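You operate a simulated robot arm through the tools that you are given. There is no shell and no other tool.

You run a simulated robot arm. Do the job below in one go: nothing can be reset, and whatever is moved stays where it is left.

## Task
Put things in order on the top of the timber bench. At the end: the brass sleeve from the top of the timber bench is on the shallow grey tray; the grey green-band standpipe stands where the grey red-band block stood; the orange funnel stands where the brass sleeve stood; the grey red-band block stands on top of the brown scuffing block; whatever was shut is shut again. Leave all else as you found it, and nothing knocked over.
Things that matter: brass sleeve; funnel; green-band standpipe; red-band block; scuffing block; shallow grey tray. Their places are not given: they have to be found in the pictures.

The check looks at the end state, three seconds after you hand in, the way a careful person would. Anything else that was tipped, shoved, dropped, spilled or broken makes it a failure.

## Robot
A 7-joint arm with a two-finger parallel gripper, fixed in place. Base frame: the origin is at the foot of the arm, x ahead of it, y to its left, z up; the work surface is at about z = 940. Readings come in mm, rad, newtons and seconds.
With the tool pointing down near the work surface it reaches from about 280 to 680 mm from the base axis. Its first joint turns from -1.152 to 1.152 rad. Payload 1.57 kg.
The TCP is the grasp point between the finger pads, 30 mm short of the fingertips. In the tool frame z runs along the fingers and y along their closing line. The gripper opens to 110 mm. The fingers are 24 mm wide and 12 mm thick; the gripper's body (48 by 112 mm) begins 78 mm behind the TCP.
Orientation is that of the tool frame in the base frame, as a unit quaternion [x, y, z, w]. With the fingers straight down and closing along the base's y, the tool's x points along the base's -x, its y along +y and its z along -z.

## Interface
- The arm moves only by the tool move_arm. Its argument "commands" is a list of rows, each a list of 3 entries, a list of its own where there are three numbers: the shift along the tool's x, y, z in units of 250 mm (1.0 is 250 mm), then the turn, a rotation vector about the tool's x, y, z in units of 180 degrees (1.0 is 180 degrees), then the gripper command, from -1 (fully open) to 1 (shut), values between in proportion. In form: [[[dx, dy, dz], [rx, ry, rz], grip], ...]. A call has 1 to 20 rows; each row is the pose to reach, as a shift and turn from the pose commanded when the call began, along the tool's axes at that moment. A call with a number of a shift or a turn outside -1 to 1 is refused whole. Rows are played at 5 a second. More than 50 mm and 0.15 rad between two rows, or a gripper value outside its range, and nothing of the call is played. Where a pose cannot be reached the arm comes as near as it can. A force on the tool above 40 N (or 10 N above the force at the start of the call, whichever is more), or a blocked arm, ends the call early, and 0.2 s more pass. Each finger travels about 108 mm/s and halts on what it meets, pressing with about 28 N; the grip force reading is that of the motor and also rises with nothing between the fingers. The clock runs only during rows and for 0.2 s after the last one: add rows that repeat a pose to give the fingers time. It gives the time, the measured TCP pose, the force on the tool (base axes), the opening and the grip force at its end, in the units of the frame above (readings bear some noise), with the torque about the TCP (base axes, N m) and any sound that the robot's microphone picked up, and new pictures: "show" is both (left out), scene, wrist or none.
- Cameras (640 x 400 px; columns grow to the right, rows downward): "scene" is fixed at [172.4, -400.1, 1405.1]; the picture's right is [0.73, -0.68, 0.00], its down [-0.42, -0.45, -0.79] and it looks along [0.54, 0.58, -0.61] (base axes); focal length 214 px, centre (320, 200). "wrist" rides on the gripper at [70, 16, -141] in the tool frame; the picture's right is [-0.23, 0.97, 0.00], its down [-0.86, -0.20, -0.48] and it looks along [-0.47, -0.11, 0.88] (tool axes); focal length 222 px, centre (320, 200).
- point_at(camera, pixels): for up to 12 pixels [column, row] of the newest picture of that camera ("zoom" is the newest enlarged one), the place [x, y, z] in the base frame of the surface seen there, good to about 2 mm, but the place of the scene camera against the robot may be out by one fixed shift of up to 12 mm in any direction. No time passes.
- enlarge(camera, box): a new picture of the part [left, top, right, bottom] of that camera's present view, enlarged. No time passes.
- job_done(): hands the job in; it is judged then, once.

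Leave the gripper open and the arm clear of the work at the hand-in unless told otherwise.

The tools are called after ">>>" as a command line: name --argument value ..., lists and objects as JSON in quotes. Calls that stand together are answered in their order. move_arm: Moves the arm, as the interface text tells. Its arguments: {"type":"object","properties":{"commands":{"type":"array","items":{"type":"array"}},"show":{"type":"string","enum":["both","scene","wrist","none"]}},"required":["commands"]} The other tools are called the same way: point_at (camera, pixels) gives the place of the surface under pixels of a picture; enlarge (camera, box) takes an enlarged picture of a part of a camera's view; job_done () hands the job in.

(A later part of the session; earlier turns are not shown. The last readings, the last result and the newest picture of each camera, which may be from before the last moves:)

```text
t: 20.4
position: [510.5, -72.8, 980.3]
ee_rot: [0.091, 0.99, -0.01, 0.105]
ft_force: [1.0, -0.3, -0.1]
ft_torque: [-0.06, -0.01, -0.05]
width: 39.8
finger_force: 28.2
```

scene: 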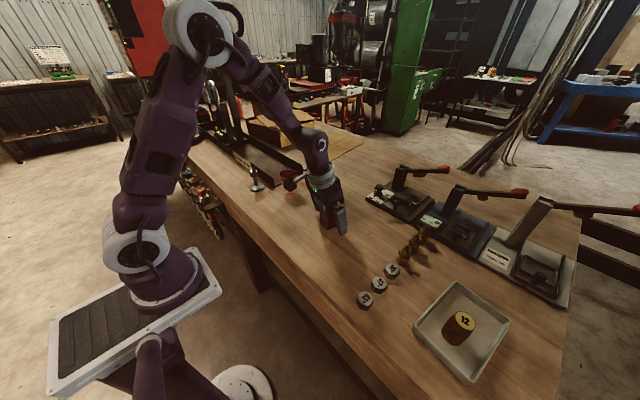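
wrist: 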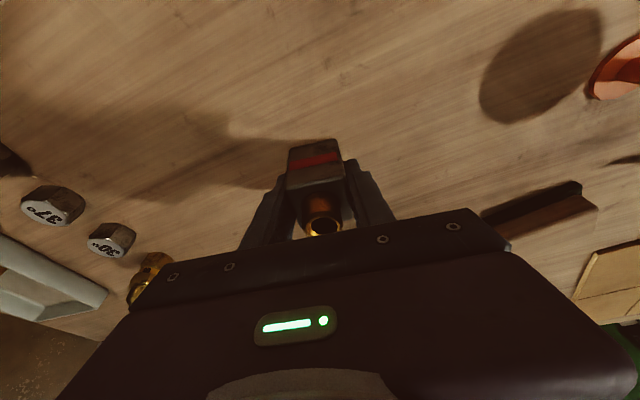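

Gripped at 39.8 mm. Lifting 85 mm.

>>> move_arm --commands '[[[-0.0083, 0, -0.0391], [0, 0, 0], 1], [[-0.0291, 0, -0.1369], [0, 0, 0], 1], [[-0.05, 0, -0.235], [0, 0, 0], 1], [[-0.0707, 0, -0.3325], [0, 0, 0], 1], [[-0.0707, 0, -0.3325], [0, 0, 0], 1]]'

```text
t: 21.6
position: [509.4, -73.0, 1066.1]
ee_rot: [0.092, 0.99, -0.01, 0.104]
ft_force: [-0.1, 0.0, -5.7]
ft_torque: [0.02, 0.02, 0.01]
width: 39.6
finger_force: 28.7
```

scene: 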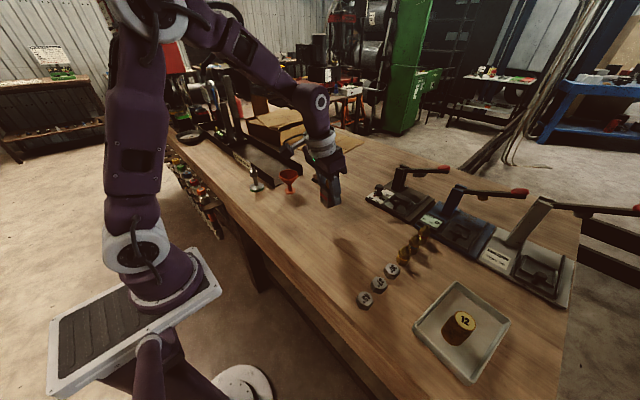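
wrist: 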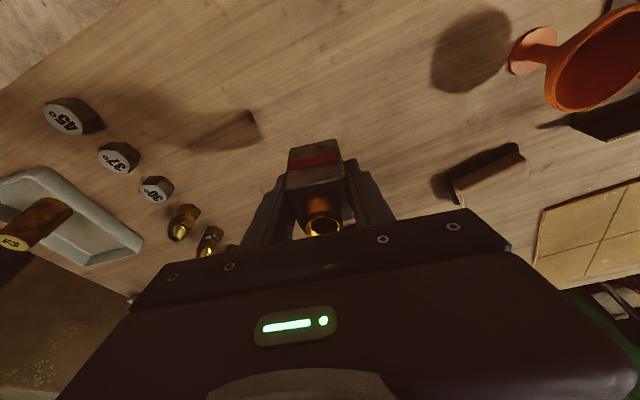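

Weight is about 0.58 kg and held. I'll carry it to near the scuffing block, around (650,100), while yawing +22° about the vertical to line up with it.

>>> move_arm --commands '[[[-0.0696, 0.1305, 0.0148], [-0.00423, 0, -0.0199], 1], [[-0.1392, 0.261, 0.0296], [-0.00846, 0, -0.0398], 1], [[-0.2088, 0.3915, 0.0444], [-0.0127, 0, -0.0597], 1], [[-0.2784, 0.522, 0.0592], [-0.0169, 0, -0.0796], 1], [[-0.348, 0.6525, 0.074], [-0.0212, 0, -0.0995], 1], [[-0.4176, 0.7828, 0.0887], [-0.0254, 0, -0.1195], 1], [[-0.4176, 0.7828, 0.0887], [-0.0254, 0, -0.1195], 1]]'

```text
t: 23.2
position: [649.0, 100.3, 1064.0]
ee_rot: [-0.099, 0.99, 0.011, 0.104]
ft_force: [-0.2, 0.9, -6.5]
ft_torque: [0.0, 0.01, 0.02]
width: 39.7
finger_force: 27.7
```

scene: 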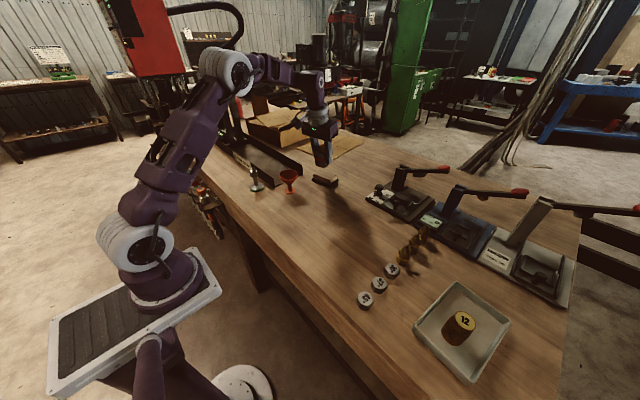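
wrist: 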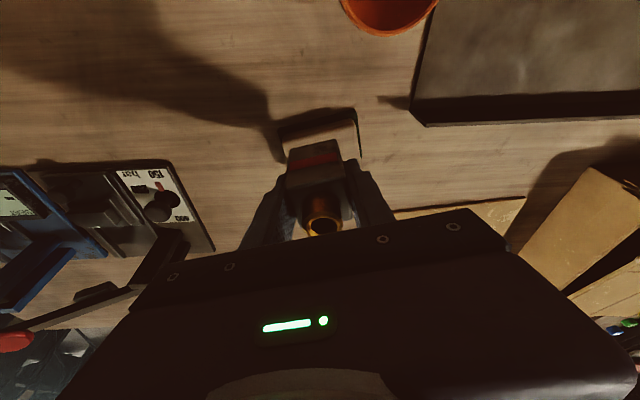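

Reached. I'll zoom on the scuffing block behind the held block to refine its position.

>>> enlarge --camera "wrist" --box '[256, 90, 384, 170]'

>>> enlarge --camera "scene" --box '[285, 140, 365, 195]'

```text
5.00 times, centred on (320, 130) of wrist
```

zoom: 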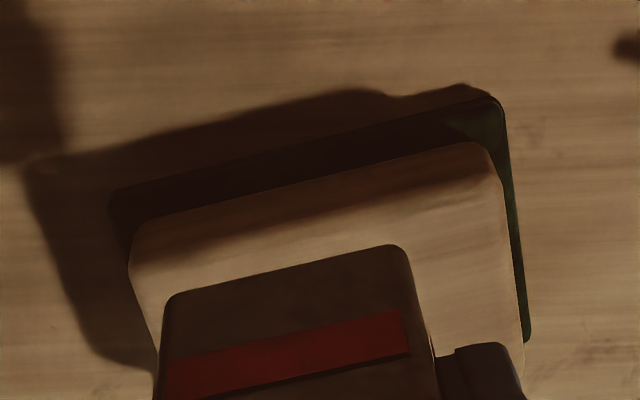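

```text
7.27 times, centred on (325, 168) of scene
```

zoom: 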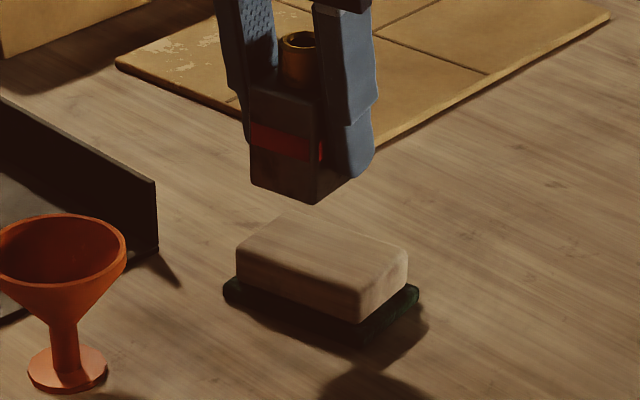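

I'll measure the scuffing block's top face from here.

>>> point_at --camera "wrist" --pixels '[[286, 143], [355, 127], [359, 153], [285, 137.5], [352, 122], [320, 137], [345, 140], [358, 120], [289, 155], [351, 150]]'

>>> point_at --camera "scene" --pixels '[[314.5, 173.8], [321, 168], [335, 174], [326, 180], [321, 176], [304, 200]]'

```text
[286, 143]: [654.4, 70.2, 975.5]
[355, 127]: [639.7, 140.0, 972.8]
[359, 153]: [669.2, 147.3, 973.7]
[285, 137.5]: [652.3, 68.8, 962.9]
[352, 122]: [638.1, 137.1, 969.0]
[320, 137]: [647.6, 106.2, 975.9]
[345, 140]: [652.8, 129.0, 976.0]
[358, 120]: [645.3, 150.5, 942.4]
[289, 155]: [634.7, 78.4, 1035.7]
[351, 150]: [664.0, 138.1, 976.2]
```

```text
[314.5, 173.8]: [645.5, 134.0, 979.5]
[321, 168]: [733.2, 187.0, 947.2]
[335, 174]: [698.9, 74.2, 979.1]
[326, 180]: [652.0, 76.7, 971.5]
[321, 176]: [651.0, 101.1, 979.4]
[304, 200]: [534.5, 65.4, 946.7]
```

The scuffing block's centre is about (668,109) with its top at z≈976. I'll move over it and down to TCP z≈1025, which leaves about 10 mm of gap.

>>> move_arm --commands '[[[-0.04, 0.008, 0.0084], [0, 0, 0], 1], [[-0.0791, 0.0162, 0.0168], [0, 0, 0], 1], [[-0.0625, 0.0162, 0.095], [0, 0, 0], 1], [[-0.0458, 0.0162, 0.1733], [0, 0, 0], 1], [[-0.0458, 0.0162, 0.1733], [0, 0, 0], 1]]'

>>> enlarge --camera "wrist" --box '[256, 90, 384, 170]'

>>> enlarge --camera "scene" --box '[285, 140, 365, 195]'

```text
t: 24.4
position: [669.7, 108.3, 1023.6]
ee_rot: [-0.1, 0.99, 0.01, 0.104]
ft_force: [-0.8, 0.2, -6.2]
ft_torque: [0.02, 0.02, 0.0]
width: 39.8
finger_force: 28.7
```

scene: 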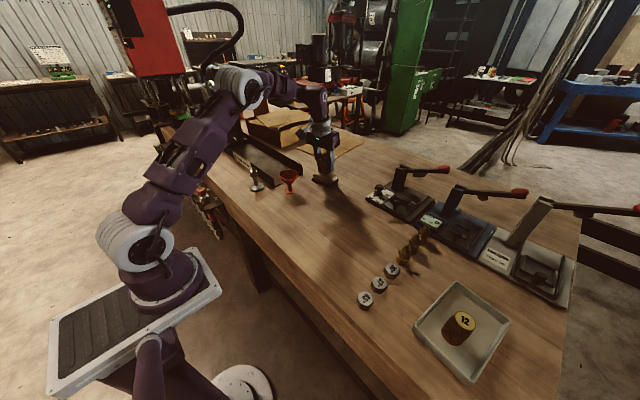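
wrist: 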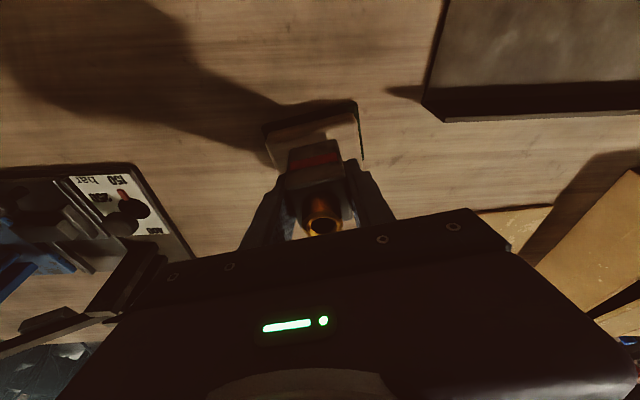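

```text
5.00 times, centred on (320, 130) of wrist
```

zoom: 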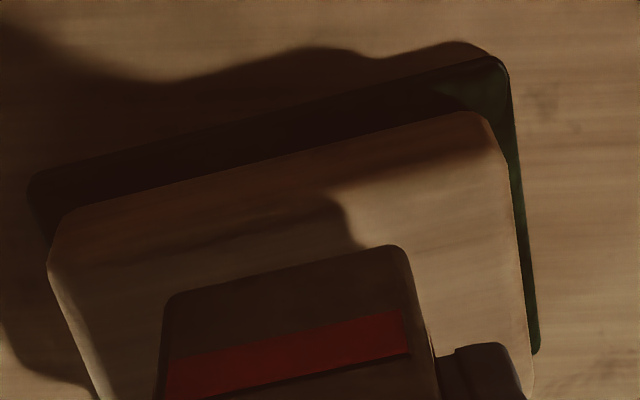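

```text
7.27 times, centred on (325, 168) of scene
```

zoom: 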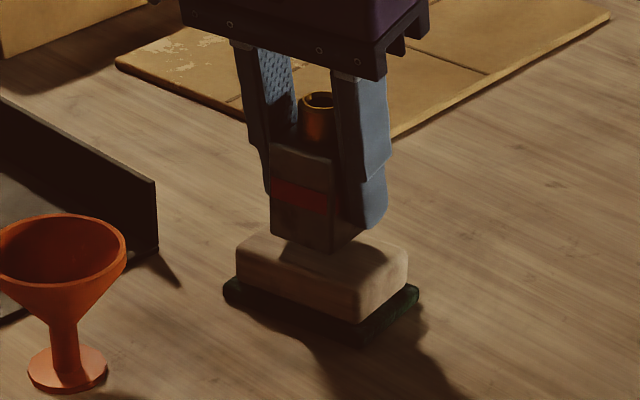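

I'll measure the held block's lower front edge against the scuffing block's top edge.

>>> point_at --camera "wrist" --pixels '[[313, 147], [294, 150], [334, 141], [310, 130], [330, 138], [354, 155], [275, 150], [282, 165], [270, 143], [351, 119]]'

```text
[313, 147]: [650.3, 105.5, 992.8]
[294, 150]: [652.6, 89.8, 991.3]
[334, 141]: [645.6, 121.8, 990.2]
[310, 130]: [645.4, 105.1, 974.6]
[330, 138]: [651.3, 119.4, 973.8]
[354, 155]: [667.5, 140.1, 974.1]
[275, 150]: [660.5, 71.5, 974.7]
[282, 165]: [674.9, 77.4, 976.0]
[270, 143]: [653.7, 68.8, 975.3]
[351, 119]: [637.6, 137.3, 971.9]
```

The block is about 2.3 mm too far out, so I shift it back slightly and creep down to contact.

>>> move_arm --commands '[[[0.009, 0, -0.002], [0, 0, 0], 1], [[0.0115, 0, 0.01], [0, 0, 0], 1], [[0.014, 0, 0.0215], [0, 0, 0], 1], [[0.0148, 0, 0.0254], [0, 0, 0], 1], [[0.0148, 0, 0.0254], [0, 0, 0], 1]]' --show "none"

```text
t: 25.6
position: [667.3, 108.1, 1018.3]
ee_rot: [-0.1, 0.99, 0.01, 0.103]
ft_force: [0.1, -0.2, -5.7]
ft_torque: [-0.03, -0.01, 0.0]
width: 39.7
finger_force: 27.7
```

Still hanging free (-5.7 N). I'll creep down further.

>>> move_arm --commands '[[[0.0008, 0, 0.0039], [0, 0, 0], 1], [[0.0017, 0, 0.0078], [0, 0, 0], 1], [[0.0017, 0, 0.0078], [0, 0, 0], 1]]' --show "none"

```text
t: 26.4
position: [666.5, 107.1, 1016.5]
ee_rot: [-0.1, 0.989, 0.01, 0.104]
ft_force: [0.5, 0.1, -5.7]
ft_torque: [0.03, 0.0, 0.04]
width: 40.3
finger_force: 27.7
```

>>> move_arm --commands '[[[0.0008, 0, 0.0039], [0, 0, 0], 1], [[0.0017, 0, 0.0078], [0, 0, 0], 1], [[0.0017, 0, 0.0078], [0, 0, 0], 1]]' --show "both"

>>> enlarge --camera "scene" --box '[285, 140, 365, 195]'

```text
t: 27.2
position: [666.9, 108.5, 1015.0]
ee_rot: [-0.1, 0.989, 0.011, 0.105]
ft_force: [-2.2, -0.4, 1.2]
ft_torque: [-0.01, 0.17, 0.0]
width: 39.9
finger_force: 27.4
```

scene: 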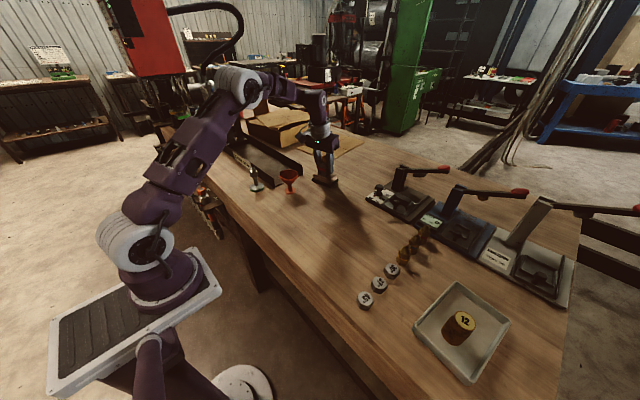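
wrist: 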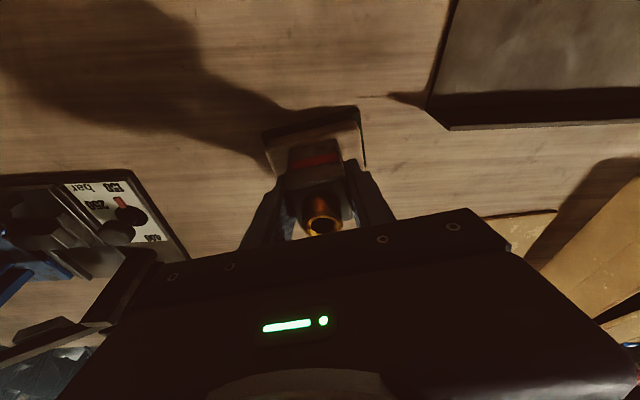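

```text
7.27 times, centred on (325, 168) of scene
```

zoom: 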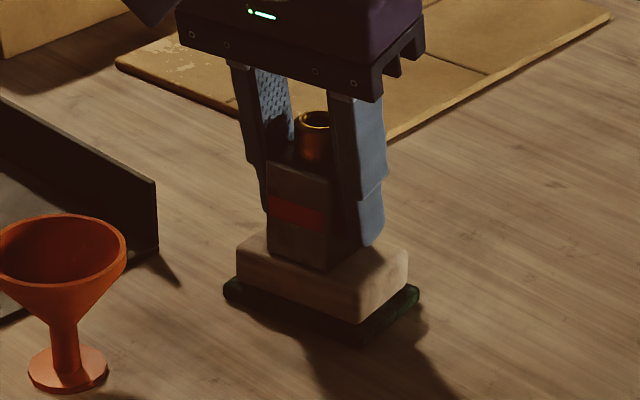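

Contact is felt: the load went from -5.7 to +1.2 N, so the block is supported. I'll open slowly and withdraw along the fingers.

>>> move_arm --commands '[[[0, 0, 0], [0, 0, 0], 0.15], [[0, 0, 0], [0, 0, 0], -0.1], [[0, 0, 0], [0, 0, 0], -0.36], [[0, 0, 0], [0, 0, 0], -0.36], [[0, 0, -0.06], [0, 0, 0], -0.36], [[0, 0, -0.16], [0, 0, 0], -0.36], [[0, 0, -0.3], [0, 0, 0], -0.36], [[0, 0, -0.44], [0, 0, 0], -0.36], [[0, 0, -0.44], [0, 0, 0], -0.36]]'

>>> enlarge --camera "scene" --box '[285, 140, 365, 195]'

>>> enlarge --camera "wrist" --box '[240, 60, 400, 200]'

```text
t: 29.2
position: [642.7, 102.4, 1123.1]
ee_rot: [-0.1, 0.99, 0.011, 0.104]
ft_force: [-0.8, 0.0, 0.7]
ft_torque: [0.03, -0.03, 0.04]
width: 74.7
finger_force: 0.1
```

scene: 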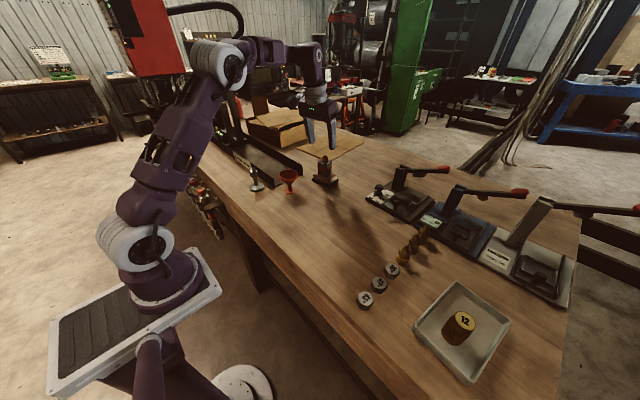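
wrist: 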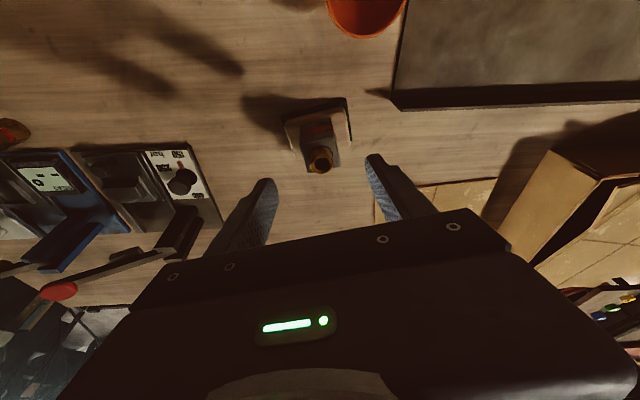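

```text
7.27 times, centred on (325, 168) of scene
```

zoom: 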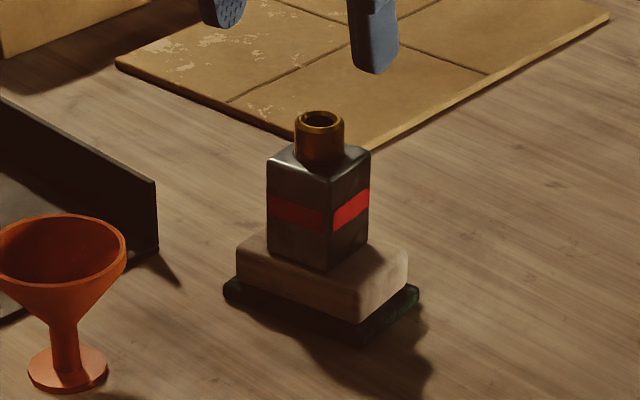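

```text
2.86 times, centred on (320, 130) of wrist
```

zoom: 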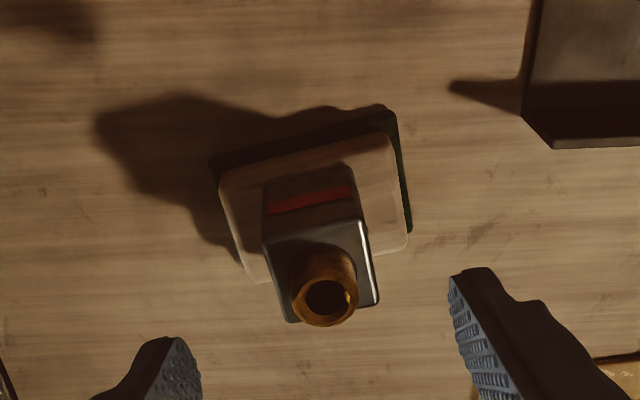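

The block stands squarely on the scuffing block. Next is the funnel: I bring the arm back inward and make the tool vertical.

>>> move_arm --commands '[[[0.1, 0.0213, -0.0316], [0, 0.0167, 0], -0.36], [[0.2, 0.0426, -0.0632], [0, 0.0333, 0], -0.36], [[0.3, 0.0639, -0.0948], [0, 0.05, 0], -0.36], [[0.402, 0.0852, -0.1264], [0, 0.0667, 0], -0.36], [[0.402, 0.0852, -0.1264], [0, 0.0667, 0], -0.36]]'

```text
t: 30.4
position: [535.9, 100.8, 1134.0]
ee_rot: [-0.1, 0.995, 0.0, -0.001]
ft_force: [0.1, 0.0, 0.0]
ft_torque: [-0.03, 0.01, 0.0]
width: 74.6
finger_force: 0.0
```

scene: 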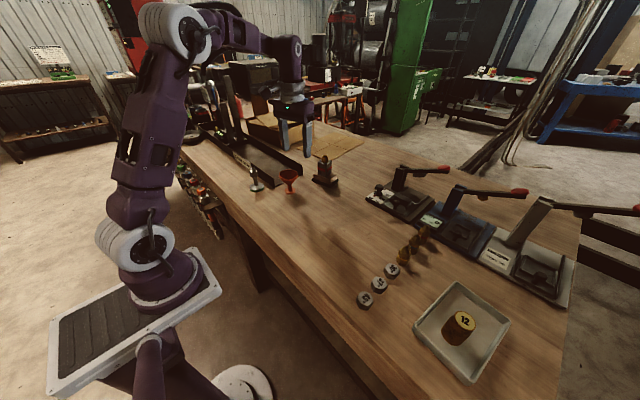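
wrist: 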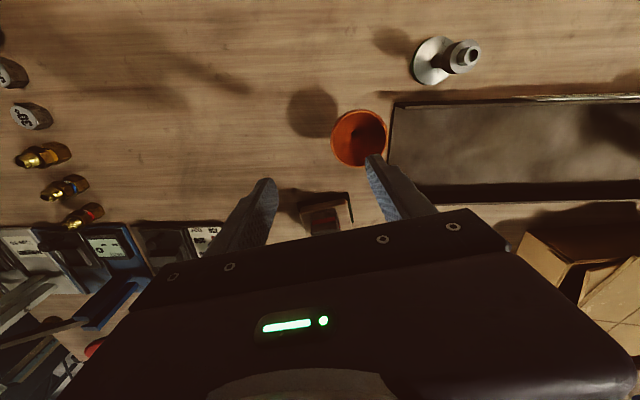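

I'll zoom on the funnel rim around (360,137) and the standpipe around (445,60).

>>> enlarge --camera "wrist" --box '[280, 80, 440, 180]'

>>> point_at --camera "wrist" --pixels '[[333, 137], [387, 137], [359, 110.5], [359, 164], [359, 137], [308, 113], [432, 62], [446, 62], [470, 54], [397, 110], [400, 190], [397, 150]]'

>>> enlarge --camera "wrist" --box '[390, 20, 500, 100]'

>>> enlarge --camera "scene" --box '[236, 150, 316, 205]'

```text
4.00 times, centred on (360, 130) of wrist
```

zoom: 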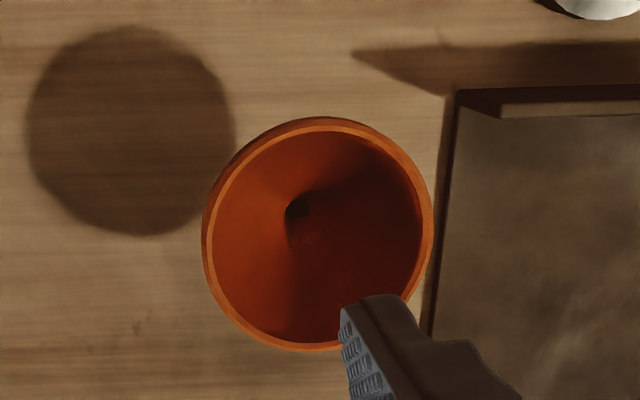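

```text
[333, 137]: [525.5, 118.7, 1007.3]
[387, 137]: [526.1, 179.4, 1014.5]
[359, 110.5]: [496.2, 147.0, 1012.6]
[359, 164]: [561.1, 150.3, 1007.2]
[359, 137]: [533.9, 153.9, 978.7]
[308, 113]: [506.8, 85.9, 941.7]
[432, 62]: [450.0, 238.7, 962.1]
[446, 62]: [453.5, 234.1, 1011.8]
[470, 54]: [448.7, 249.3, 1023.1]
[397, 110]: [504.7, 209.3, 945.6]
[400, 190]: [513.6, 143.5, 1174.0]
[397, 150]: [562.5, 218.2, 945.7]
```

```text
5.00 times, centred on (445, 60) of wrist
```

zoom: 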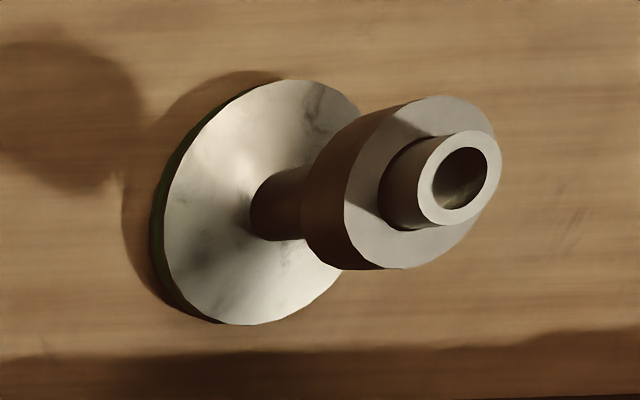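

```text
7.27 times, centred on (276, 178) of scene
```

zoom: 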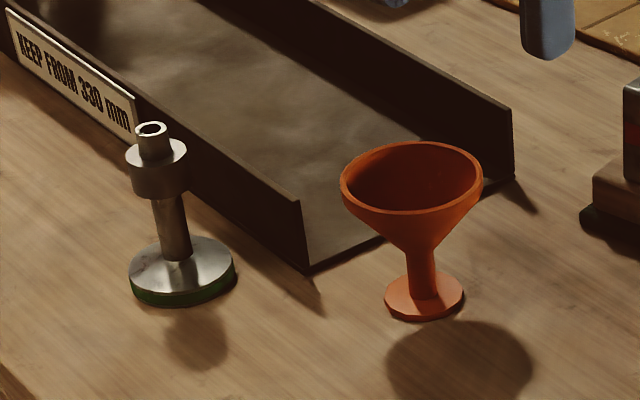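

The funnel rim is centred at about (528,147), its top at z≈1012 and diameter about 68 mm. I'll take it by the rim with the fingers closing along x, so no finger enters the channel. First I go above it, open and yaw to +90°.

>>> move_arm --commands '[[[-0.001, 0.03, 0], [0, 0, -0.0436], -0.6], [[-0.002, 0.06, 0], [0, 0, -0.0872], -1], [[-0.003, 0.09, 0], [0, 0, -0.1308], -1], [[-0.004, 0.12, 0], [0, 0, -0.1744], -1], [[-0.005, 0.15, 0], [0, 0, -0.218], -1], [[-0.006, 0.1874, 0], [0, 0, -0.2616], -1], [[-0.006, 0.1874, 0], [0, 0, -0.3052], -1], [[-0.006, 0.1874, 0], [0, 0, -0.3488], -1], [[-0.006, 0.1874, 0], [0, 0, -0.3924], -1], [[-0.006, 0.1874, 0], [0, 0, -0.436], -1], [[-0.006, 0.1874, 0], [0, 0, -0.436], -1]]'

```text
t: 32.8
position: [528.9, 150.3, 1132.0]
ee_rot: [0.708, -0.706, -0.001, 0.001]
ft_force: [0.5, 0.1, 0.0]
ft_torque: [-0.02, -0.04, -0.02]
width: 109.9
finger_force: 0.0
```

scene: 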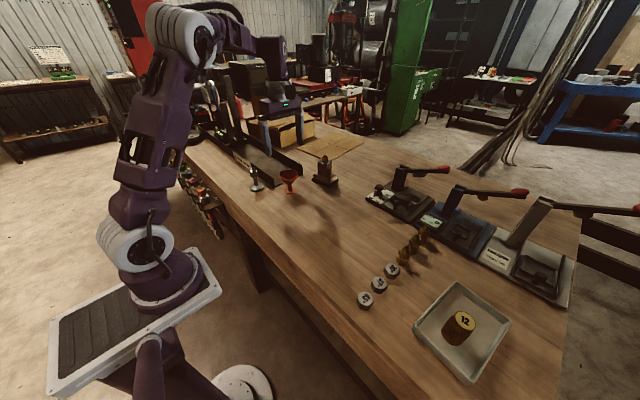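
wrist: 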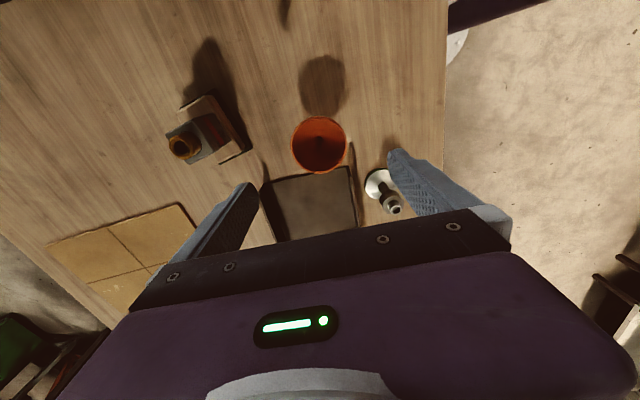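

I'll zoom to refine the rim centre before descending.

>>> enlarge --camera "wrist" --box '[270, 100, 366, 190]'

>>> point_at --camera "wrist" --pixels '[[293, 145], [344, 145], [318, 118], [318, 171.5]]'

```text
4.44 times, centred on (318, 145) of wrist
```

zoom: 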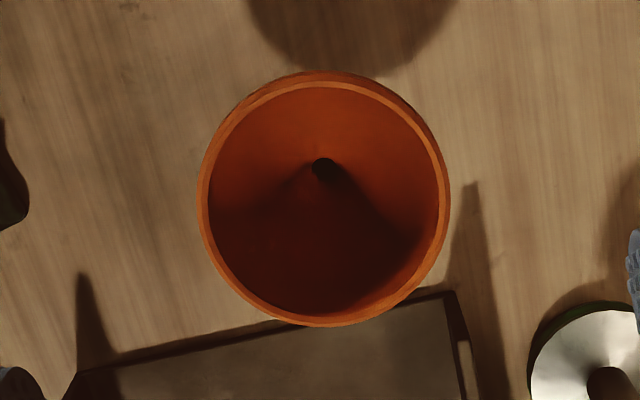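

```text
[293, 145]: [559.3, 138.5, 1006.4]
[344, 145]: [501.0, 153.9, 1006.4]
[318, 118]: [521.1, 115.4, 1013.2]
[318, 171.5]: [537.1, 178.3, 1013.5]
```

The rim centre is (530,147.5). I descend with a small correction to TCP z≈1007.

>>> move_arm --commands '[[[0.01, -0.004, 0.14], [0, 0, 0], -1], [[0.01, -0.004, 0.28], [0, 0, 0], -1], [[0.01, -0.004, 0.4], [0, 0, 0], -1], [[0.01, -0.004, 0.47], [0, 0, 0], -1], [[0.01, -0.004, 0.5], [0, 0, 0], -1], [[0.01, -0.004, 0.5], [0, 0, 0], -1]]'

>>> enlarge --camera "scene" --box '[240, 140, 340, 205]'

```text
t: 34.2
position: [529.8, 145.9, 1008.3]
ee_rot: [-0.707, 0.708, 0.0, -0.001]
ft_force: [0.5, 0.2, 0.3]
ft_torque: [-0.02, 0.02, -0.01]
width: 110.1
finger_force: 0.1
```

scene: 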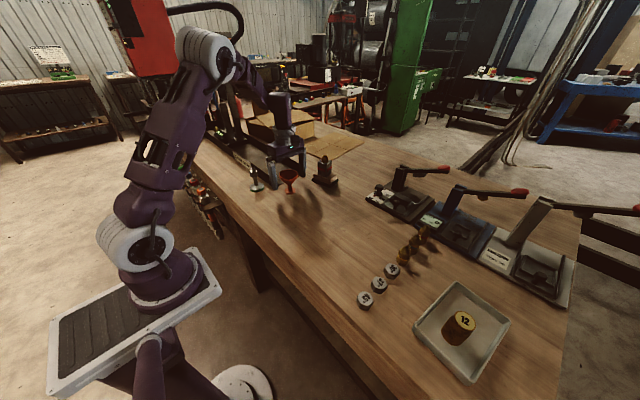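
wrist: 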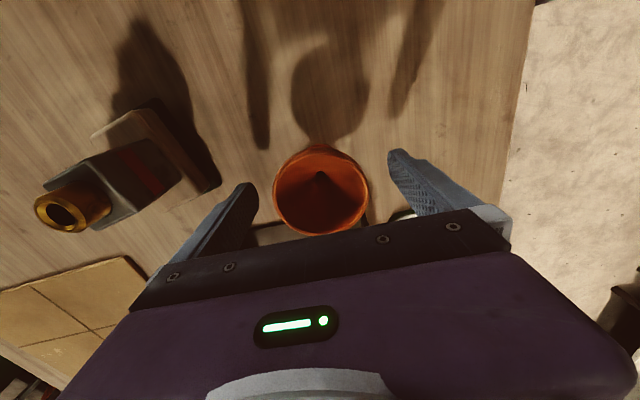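

```text
6.15 times, centred on (290, 172) of scene
```

zoom: 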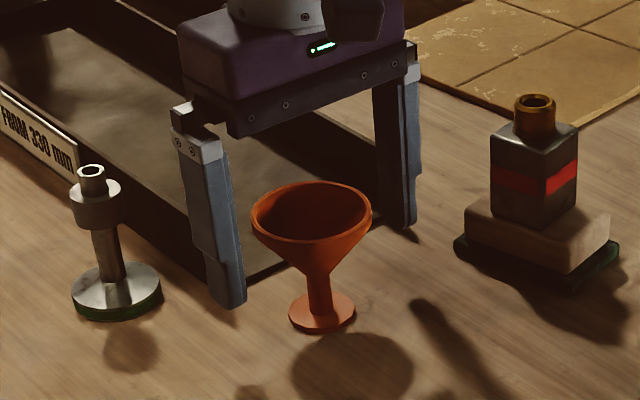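

The fingers straddle the rim evenly. I'll close in stages for a gentle contact.

>>> move_arm --commands '[[[0, 0, 0], [0, 0, 0], -0.5], [[0, 0, 0], [0, 0, 0], -0.36], [[0, 0, 0], [0, 0, 0], -0.32], [[0, 0, 0], [0, 0, 0], -0.29], [[0, 0, 0], [0, 0, 0], -0.26], [[0, 0, 0], [0, 0, 0], -0.23], [[0, 0, 0], [0, 0, 0], -0.2], [[0, 0, 0], [0, 0, 0], -0.2]]'

```text
t: 36.0
position: [530.0, 146.9, 1007.8]
ee_rot: [0.707, -0.707, 0.0, 0.0]
ft_force: [0.1, 0.4, 0.3]
ft_torque: [0.02, -0.01, 0.03]
width: 67.0
finger_force: 27.6
```

scene: 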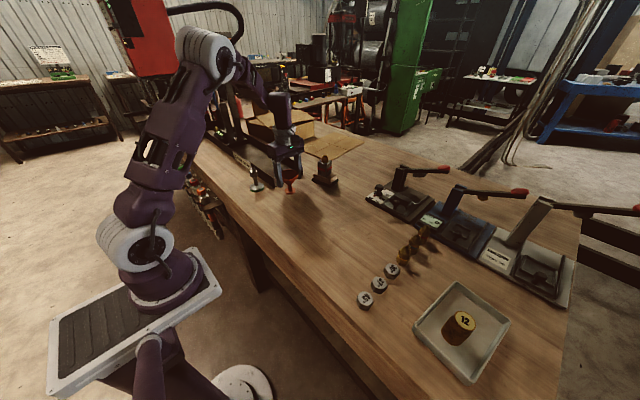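
wrist: 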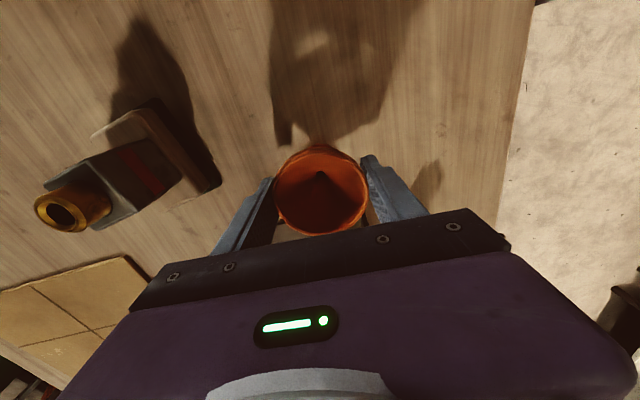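

It's gripped at 67 mm with 27.6 N. I'll lift slowly by 30 mm and look.

>>> move_arm --commands '[[[0, 0, -0.02], [0, 0, 0], 0], [[0, 0, -0.05], [0, 0, 0], 0], [[0, 0, -0.09], [0, 0, 0], 0], [[0, 0, -0.12], [0, 0, 0], 0], [[0, 0, -0.12], [0, 0, 0], 0]]'

>>> enlarge --camera "scene" --box '[240, 140, 340, 205]'

```text
t: 37.2
position: [529.1, 146.3, 1038.7]
ee_rot: [-0.707, 0.708, -0.001, 0.0]
ft_force: [-0.1, 0.5, -0.1]
ft_torque: [0.03, -0.03, 0.01]
width: 67.2
finger_force: 27.7
```

scene: 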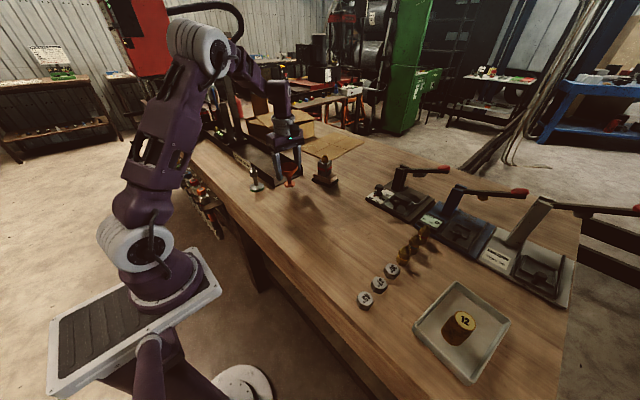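
wrist: 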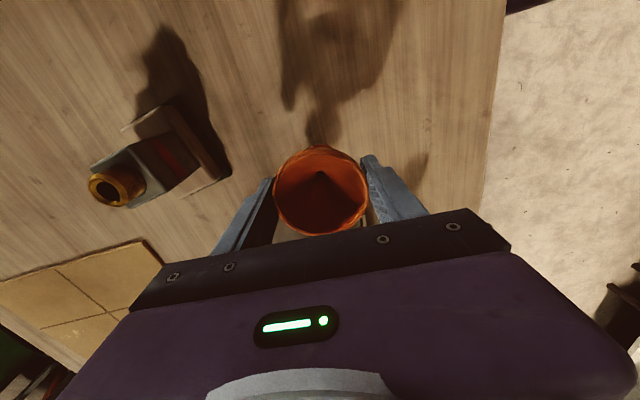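

```text
6.15 times, centred on (290, 172) of scene
```

zoom: 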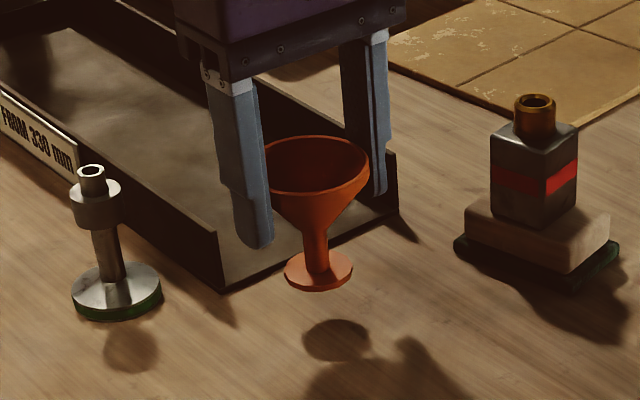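

The funnel is held upright. I'll carry it along -y toward the sleeve's old spot (529,-192.6). The path is clear.

>>> move_arm --commands '[[[0.06, 0, -0.03], [0, 0, 0], 0], [[0.18, 0, -0.06], [0, 0, 0], 0], [[0.32, 0, -0.06], [0, 0, 0], 0], [[0.46, 0, -0.06], [0, 0, 0], 0], [[0.6, 0, -0.06], [0, 0, 0], 0], [[0.74, 0, -0.06], [0, 0, 0], 0], [[0.86, 0, -0.06], [0, 0, 0], 0], [[0.94, 0, -0.06], [0, 0, 0], 0], [[0.94, 0, -0.06], [0, 0, 0], 0]]'

```text
t: 39.2
position: [530.6, -88.3, 1052.2]
ee_rot: [0.708, -0.707, 0.0, 0.0]
ft_force: [-1.0, 0.3, -0.2]
ft_torque: [-0.01, 0.02, 0.05]
width: 67.6
finger_force: 27.9
```

scene: 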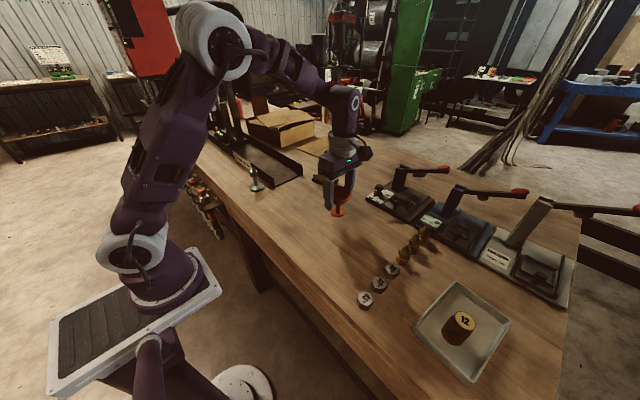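
wrist: 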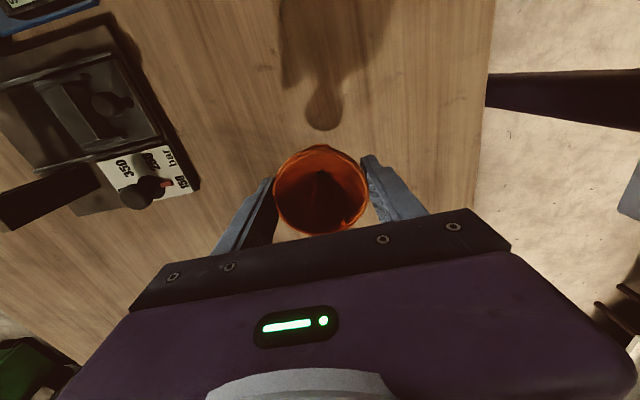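

I'll check the press's front edge before the last leg, since a finger will pass at x≈577.

>>> point_at --camera "wrist" --pixels '[[198, 187], [100, 20], [150, 175], [102, 160]]'

>>> point_at --camera "scene" --pixels '[[366, 196], [404, 222], [421, 222], [420, 234], [412, 243], [403, 256]]'

```text
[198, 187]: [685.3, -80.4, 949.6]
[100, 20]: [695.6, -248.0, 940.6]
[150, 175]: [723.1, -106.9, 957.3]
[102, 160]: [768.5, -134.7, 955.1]
```

```text
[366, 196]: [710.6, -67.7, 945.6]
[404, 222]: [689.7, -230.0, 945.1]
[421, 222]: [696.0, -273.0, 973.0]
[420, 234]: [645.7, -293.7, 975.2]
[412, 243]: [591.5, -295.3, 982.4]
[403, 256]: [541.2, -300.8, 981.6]
```

Everything is well clear. On to the last leg, then a partial descent.

>>> move_arm --commands '[[[0.1, 0.001, 0], [0, 0, 0], 0], [[0.22, 0.002, 0], [0, 0, 0], 0], [[0.34, 0.003, 0], [0, 0, 0], 0], [[0.417, 0.004, 0], [0, 0, 0], 0], [[0.417, 0.004, 0.06], [0, 0, 0], 0], [[0.417, 0.004, 0.12], [0, 0, 0], 0], [[0.417, 0.004, 0.12], [0, 0, 0], 0]]'

>>> enlarge --camera "scene" --box '[320, 200, 440, 275]'

```text
t: 40.8
position: [527.8, -193.2, 1022.2]
ee_rot: [0.708, -0.707, 0.0, 0.0]
ft_force: [0.4, 0.6, 0.6]
ft_torque: [0.01, 0.03, 0.0]
width: 67.0
finger_force: 28.0
```

scene: 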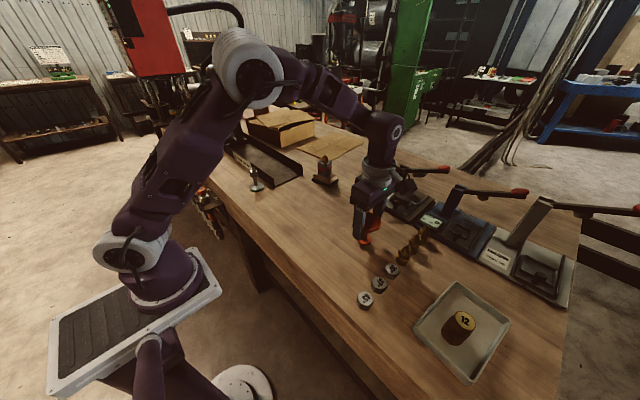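
wrist: 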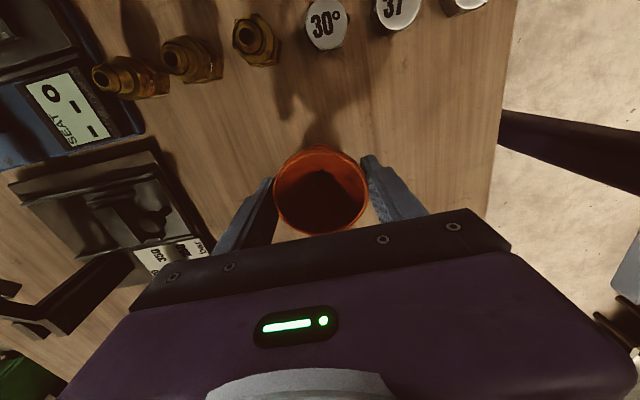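

```text
5.33 times, centred on (380, 238) of scene
```

zoom: 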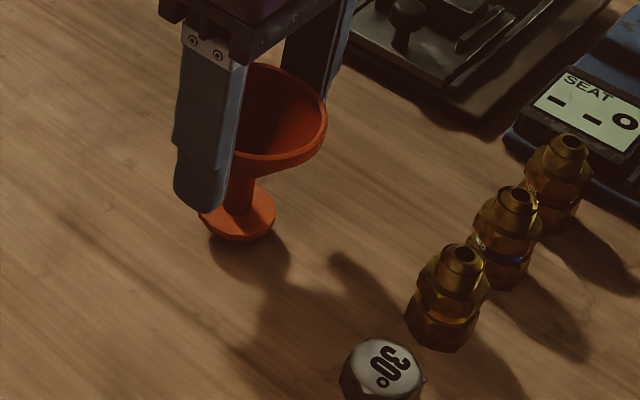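

About 14 mm remain. I'll lower to about 1 mm above contact and then creep.

>>> move_arm --commands '[[[0, 0, 0.02], [0, 0, 0], 0], [[0, 0, 0.04], [0, 0, 0], 0], [[0, 0, 0.052], [0, 0, 0], 0], [[0, 0, 0.056], [0, 0, 0], 0], [[0, 0, 0.056], [0, 0, 0], 0]]' --show "none"

```text
t: 42.0
position: [529.5, -191.6, 1008.3]
ee_rot: [-0.707, 0.707, 0.0, 0.001]
ft_force: [0.0, 0.2, -0.1]
ft_torque: [0.05, -0.04, 0.0]
width: 67.4
finger_force: 28.7
```

>>> move_arm --commands '[[[0, 0, 0.003], [0, 0, 0], 0], [[0, 0, 0.006], [0, 0, 0], 0], [[0, 0, 0.006], [0, 0, 0], 0]]' --show "none"

```text
t: 42.8
position: [528.8, -192.1, 1009.1]
ee_rot: [-0.707, 0.707, -0.001, -0.001]
ft_force: [-2.9, 1.5, 16.2]
ft_torque: [0.19, 0.23, 0.01]
width: 67.1
finger_force: 27.9
```

Contact at 16 N is a bit more than needed. I'll back off slightly and then open gently.

>>> move_arm --commands '[[[0, 0, -0.003], [0, 0, 0], 0], [[0, 0, -0.003], [0, 0, 0], 0]]' --show "none"

```text
t: 43.4
position: [528.0, -192.2, 1007.9]
ee_rot: [-0.707, 0.707, 0.0, 0.0]
ft_force: [0.8, -1.7, 4.1]
ft_torque: [-0.14, -0.04, -0.02]
width: 67.2
finger_force: 27.9
```

4 N, fine. Open gradually and look before rising.

>>> move_arm --commands '[[[0, 0, 0], [0, 0, 0], -0.24], [[0, 0, 0], [0, 0, 0], -0.3], [[0, 0, 0], [0, 0, 0], -0.45], [[0, 0, 0], [0, 0, 0], -0.65], [[0, 0, 0], [0, 0, 0], -0.65]]'

>>> enlarge --camera "scene" --box '[320, 200, 440, 275]'

```text
t: 44.6
position: [528.4, -192.7, 1008.5]
ee_rot: [0.708, -0.706, 0.0, -0.001]
ft_force: [0.1, 1.1, 0.0]
ft_torque: [-0.03, -0.03, 0.01]
width: 90.7
finger_force: 0.1
```

scene: 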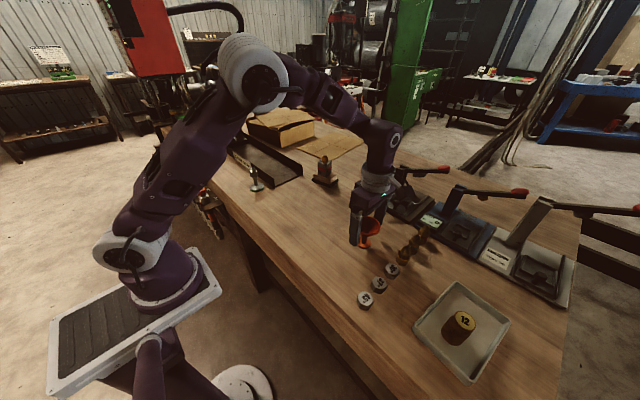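
wrist: 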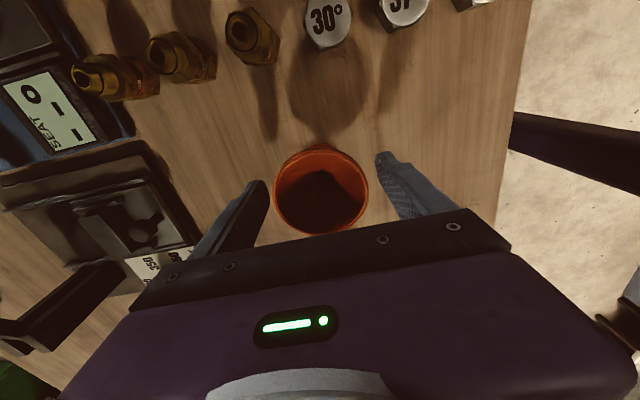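

```text
5.33 times, centred on (380, 238) of scene
```

zoom: 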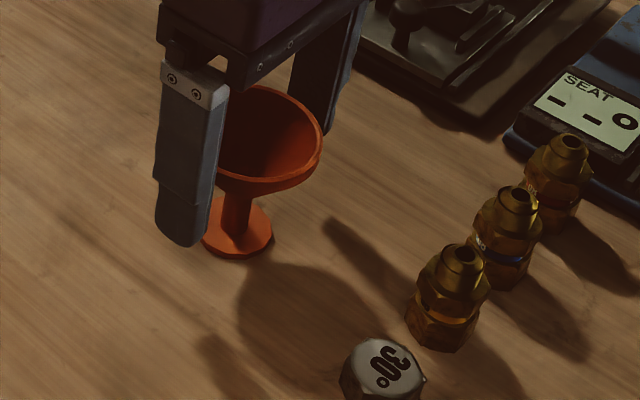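

The funnel stands on the sleeve's old spot. I'll rise straight up and look.

>>> move_arm --commands '[[[0, 0, -0.08], [0, 0, 0], -0.65], [[0, 0, -0.22], [0, 0, 0], -0.65], [[0, 0, -0.38], [0, 0, 0], -0.65], [[0, 0, -0.52], [0, 0, 0], -0.65], [[0, 0, -0.52], [0, 0, 0], -0.65]]'

>>> enlarge --camera "scene" --box '[320, 190, 440, 275]'

```text
t: 45.8
position: [527.5, -192.7, 1138.3]
ee_rot: [0.707, -0.707, 0.0, 0.0]
ft_force: [-0.3, 0.9, 0.0]
ft_torque: [0.0, 0.02, -0.01]
width: 90.7
finger_force: 0.1
```

scene: 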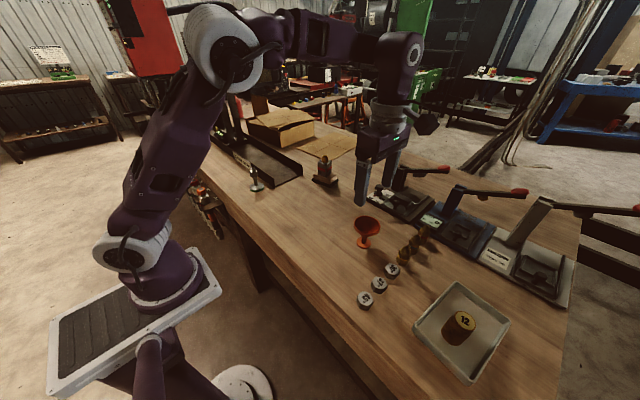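
wrist: 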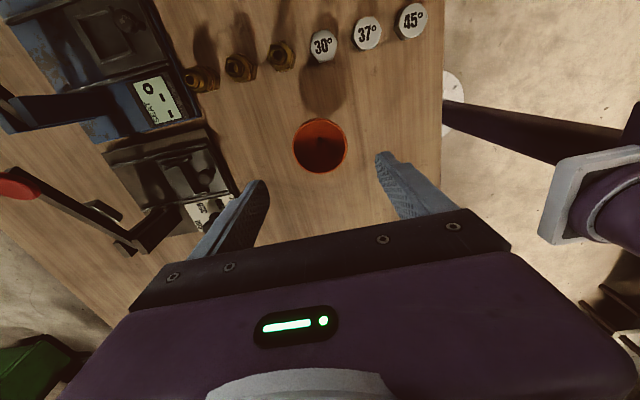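

```text
4.71 times, centred on (380, 232) of scene
```

zoom: 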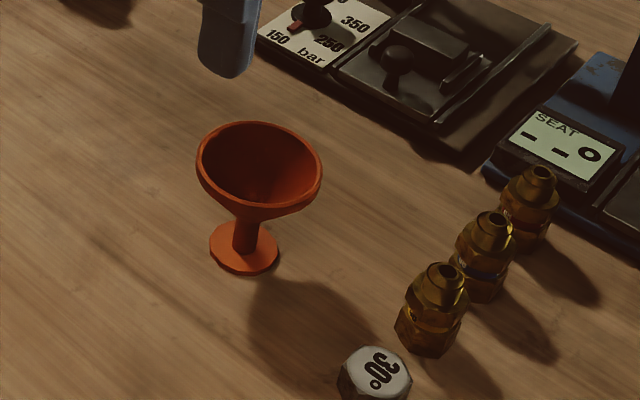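

The funnel is well placed (rim centre about (529,-193)). I'll travel back toward the standpipe, yawing back to 0 on the way.

>>> move_arm --commands '[[[-0.0873, 0.0145, 0], [0, 0, 0.0455], -0.65], [[-0.1745, 0.029, 0], [0, 0, 0.0909], -0.65], [[-0.2618, 0.0436, 0], [0, 0, 0.1364], -0.65], [[-0.3491, 0.0582, 0], [0, 0, 0.1818], -0.65], [[-0.4364, 0.0727, 0], [0, 0, 0.2273], -0.65], [[-0.5236, 0.0873, 0], [0, 0, 0.2727], -0.65], [[-0.6109, 0.1018, 0], [0, 0, 0.3182], -0.65], [[-0.6982, 0.1164, 0], [0, 0, 0.3636], -0.65], [[-0.7855, 0.1309, 0], [0, 0, 0.4091], -0.65], [[-0.8727, 0.1455, 0], [0, 0, 0.4545], -0.65], [[-0.96, 0.16, 0], [0, 0, 0.5], -0.65], [[-0.96, 0.16, 0], [0, 0, 0.5], -0.65]]'

```text
t: 48.4
position: [488.2, 46.6, 1139.0]
ee_rot: [0.001, 1.0, 0.0, 0.0]
ft_force: [0.4, -0.3, -0.4]
ft_torque: [0.01, 0.01, 0.03]
width: 90.7
finger_force: 0.0
```

scene: 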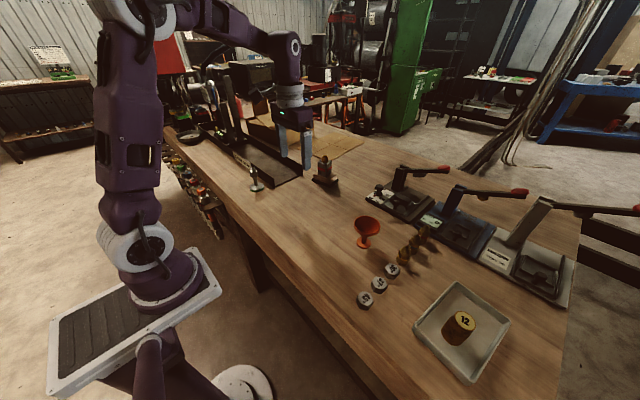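
wrist: 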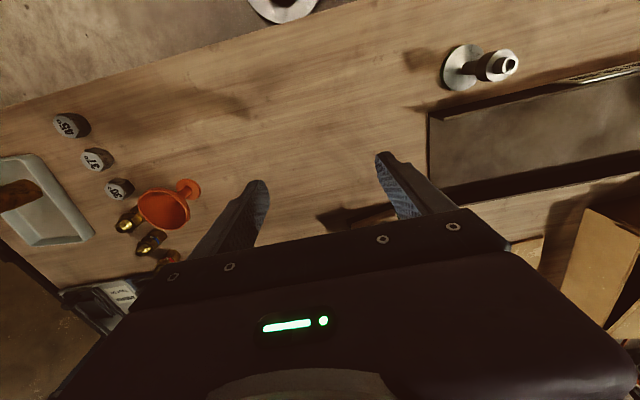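

Moving above the standpipe near (447,240), with the gripper narrowed to about 64 mm.

>>> move_arm --commands '[[[0.033, 0.155, 0], [0, 0, 0], -0.4], [[0.066, 0.31, 0], [0, 0, 0], -0.16], [[0.1, 0.465, 0], [0, 0, 0], -0.16], [[0.133, 0.62, 0], [0, 0, 0], -0.16], [[0.164, 0.774, 0], [0, 0, 0], -0.16], [[0.164, 0.774, 0], [0, 0, 0], -0.16]]'

>>> enlarge --camera "wrist" --box '[270, 90, 382, 190]'

>>> enlarge --camera "scene" --box '[190, 110, 310, 205]'

```text
t: 49.8
position: [447.9, 239.7, 1138.9]
ee_rot: [0.0, 1.0, -0.001, 0.0]
ft_force: [0.1, 0.6, -0.5]
ft_torque: [0.0, 0.04, -0.01]
width: 63.8
finger_force: 0.1
```

scene: 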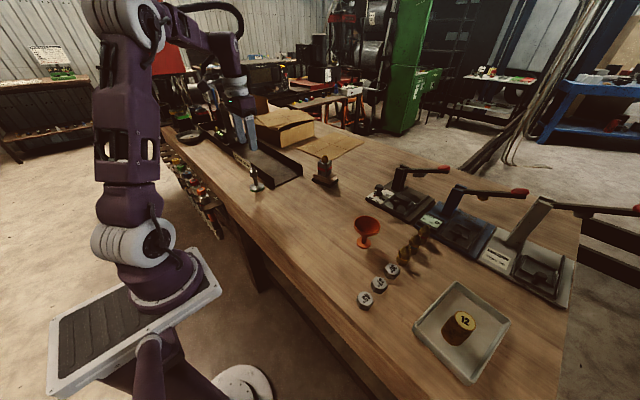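
wrist: 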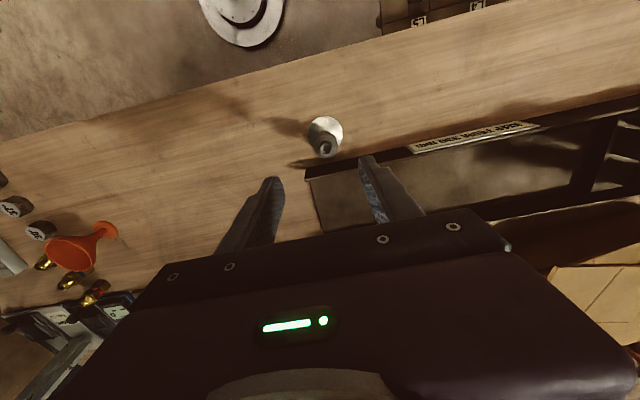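

```text
4.00 times, centred on (326, 140) of wrist
```

zoom: 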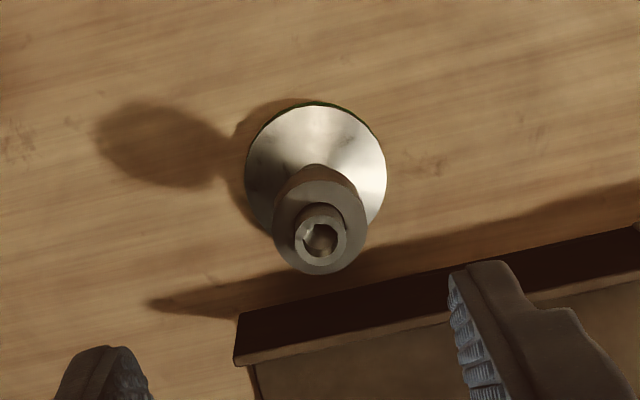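

```text
4.21 times, centred on (250, 158) of scene
```

zoom: 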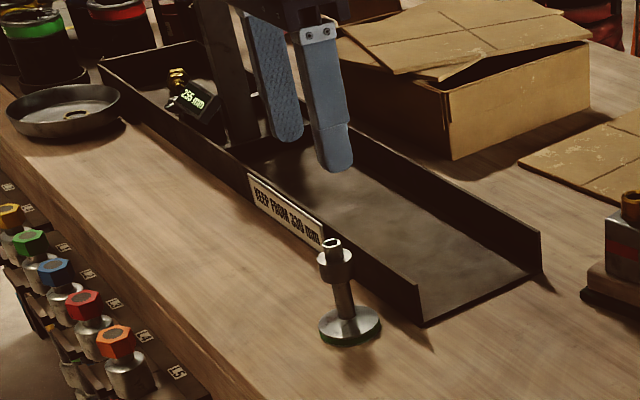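

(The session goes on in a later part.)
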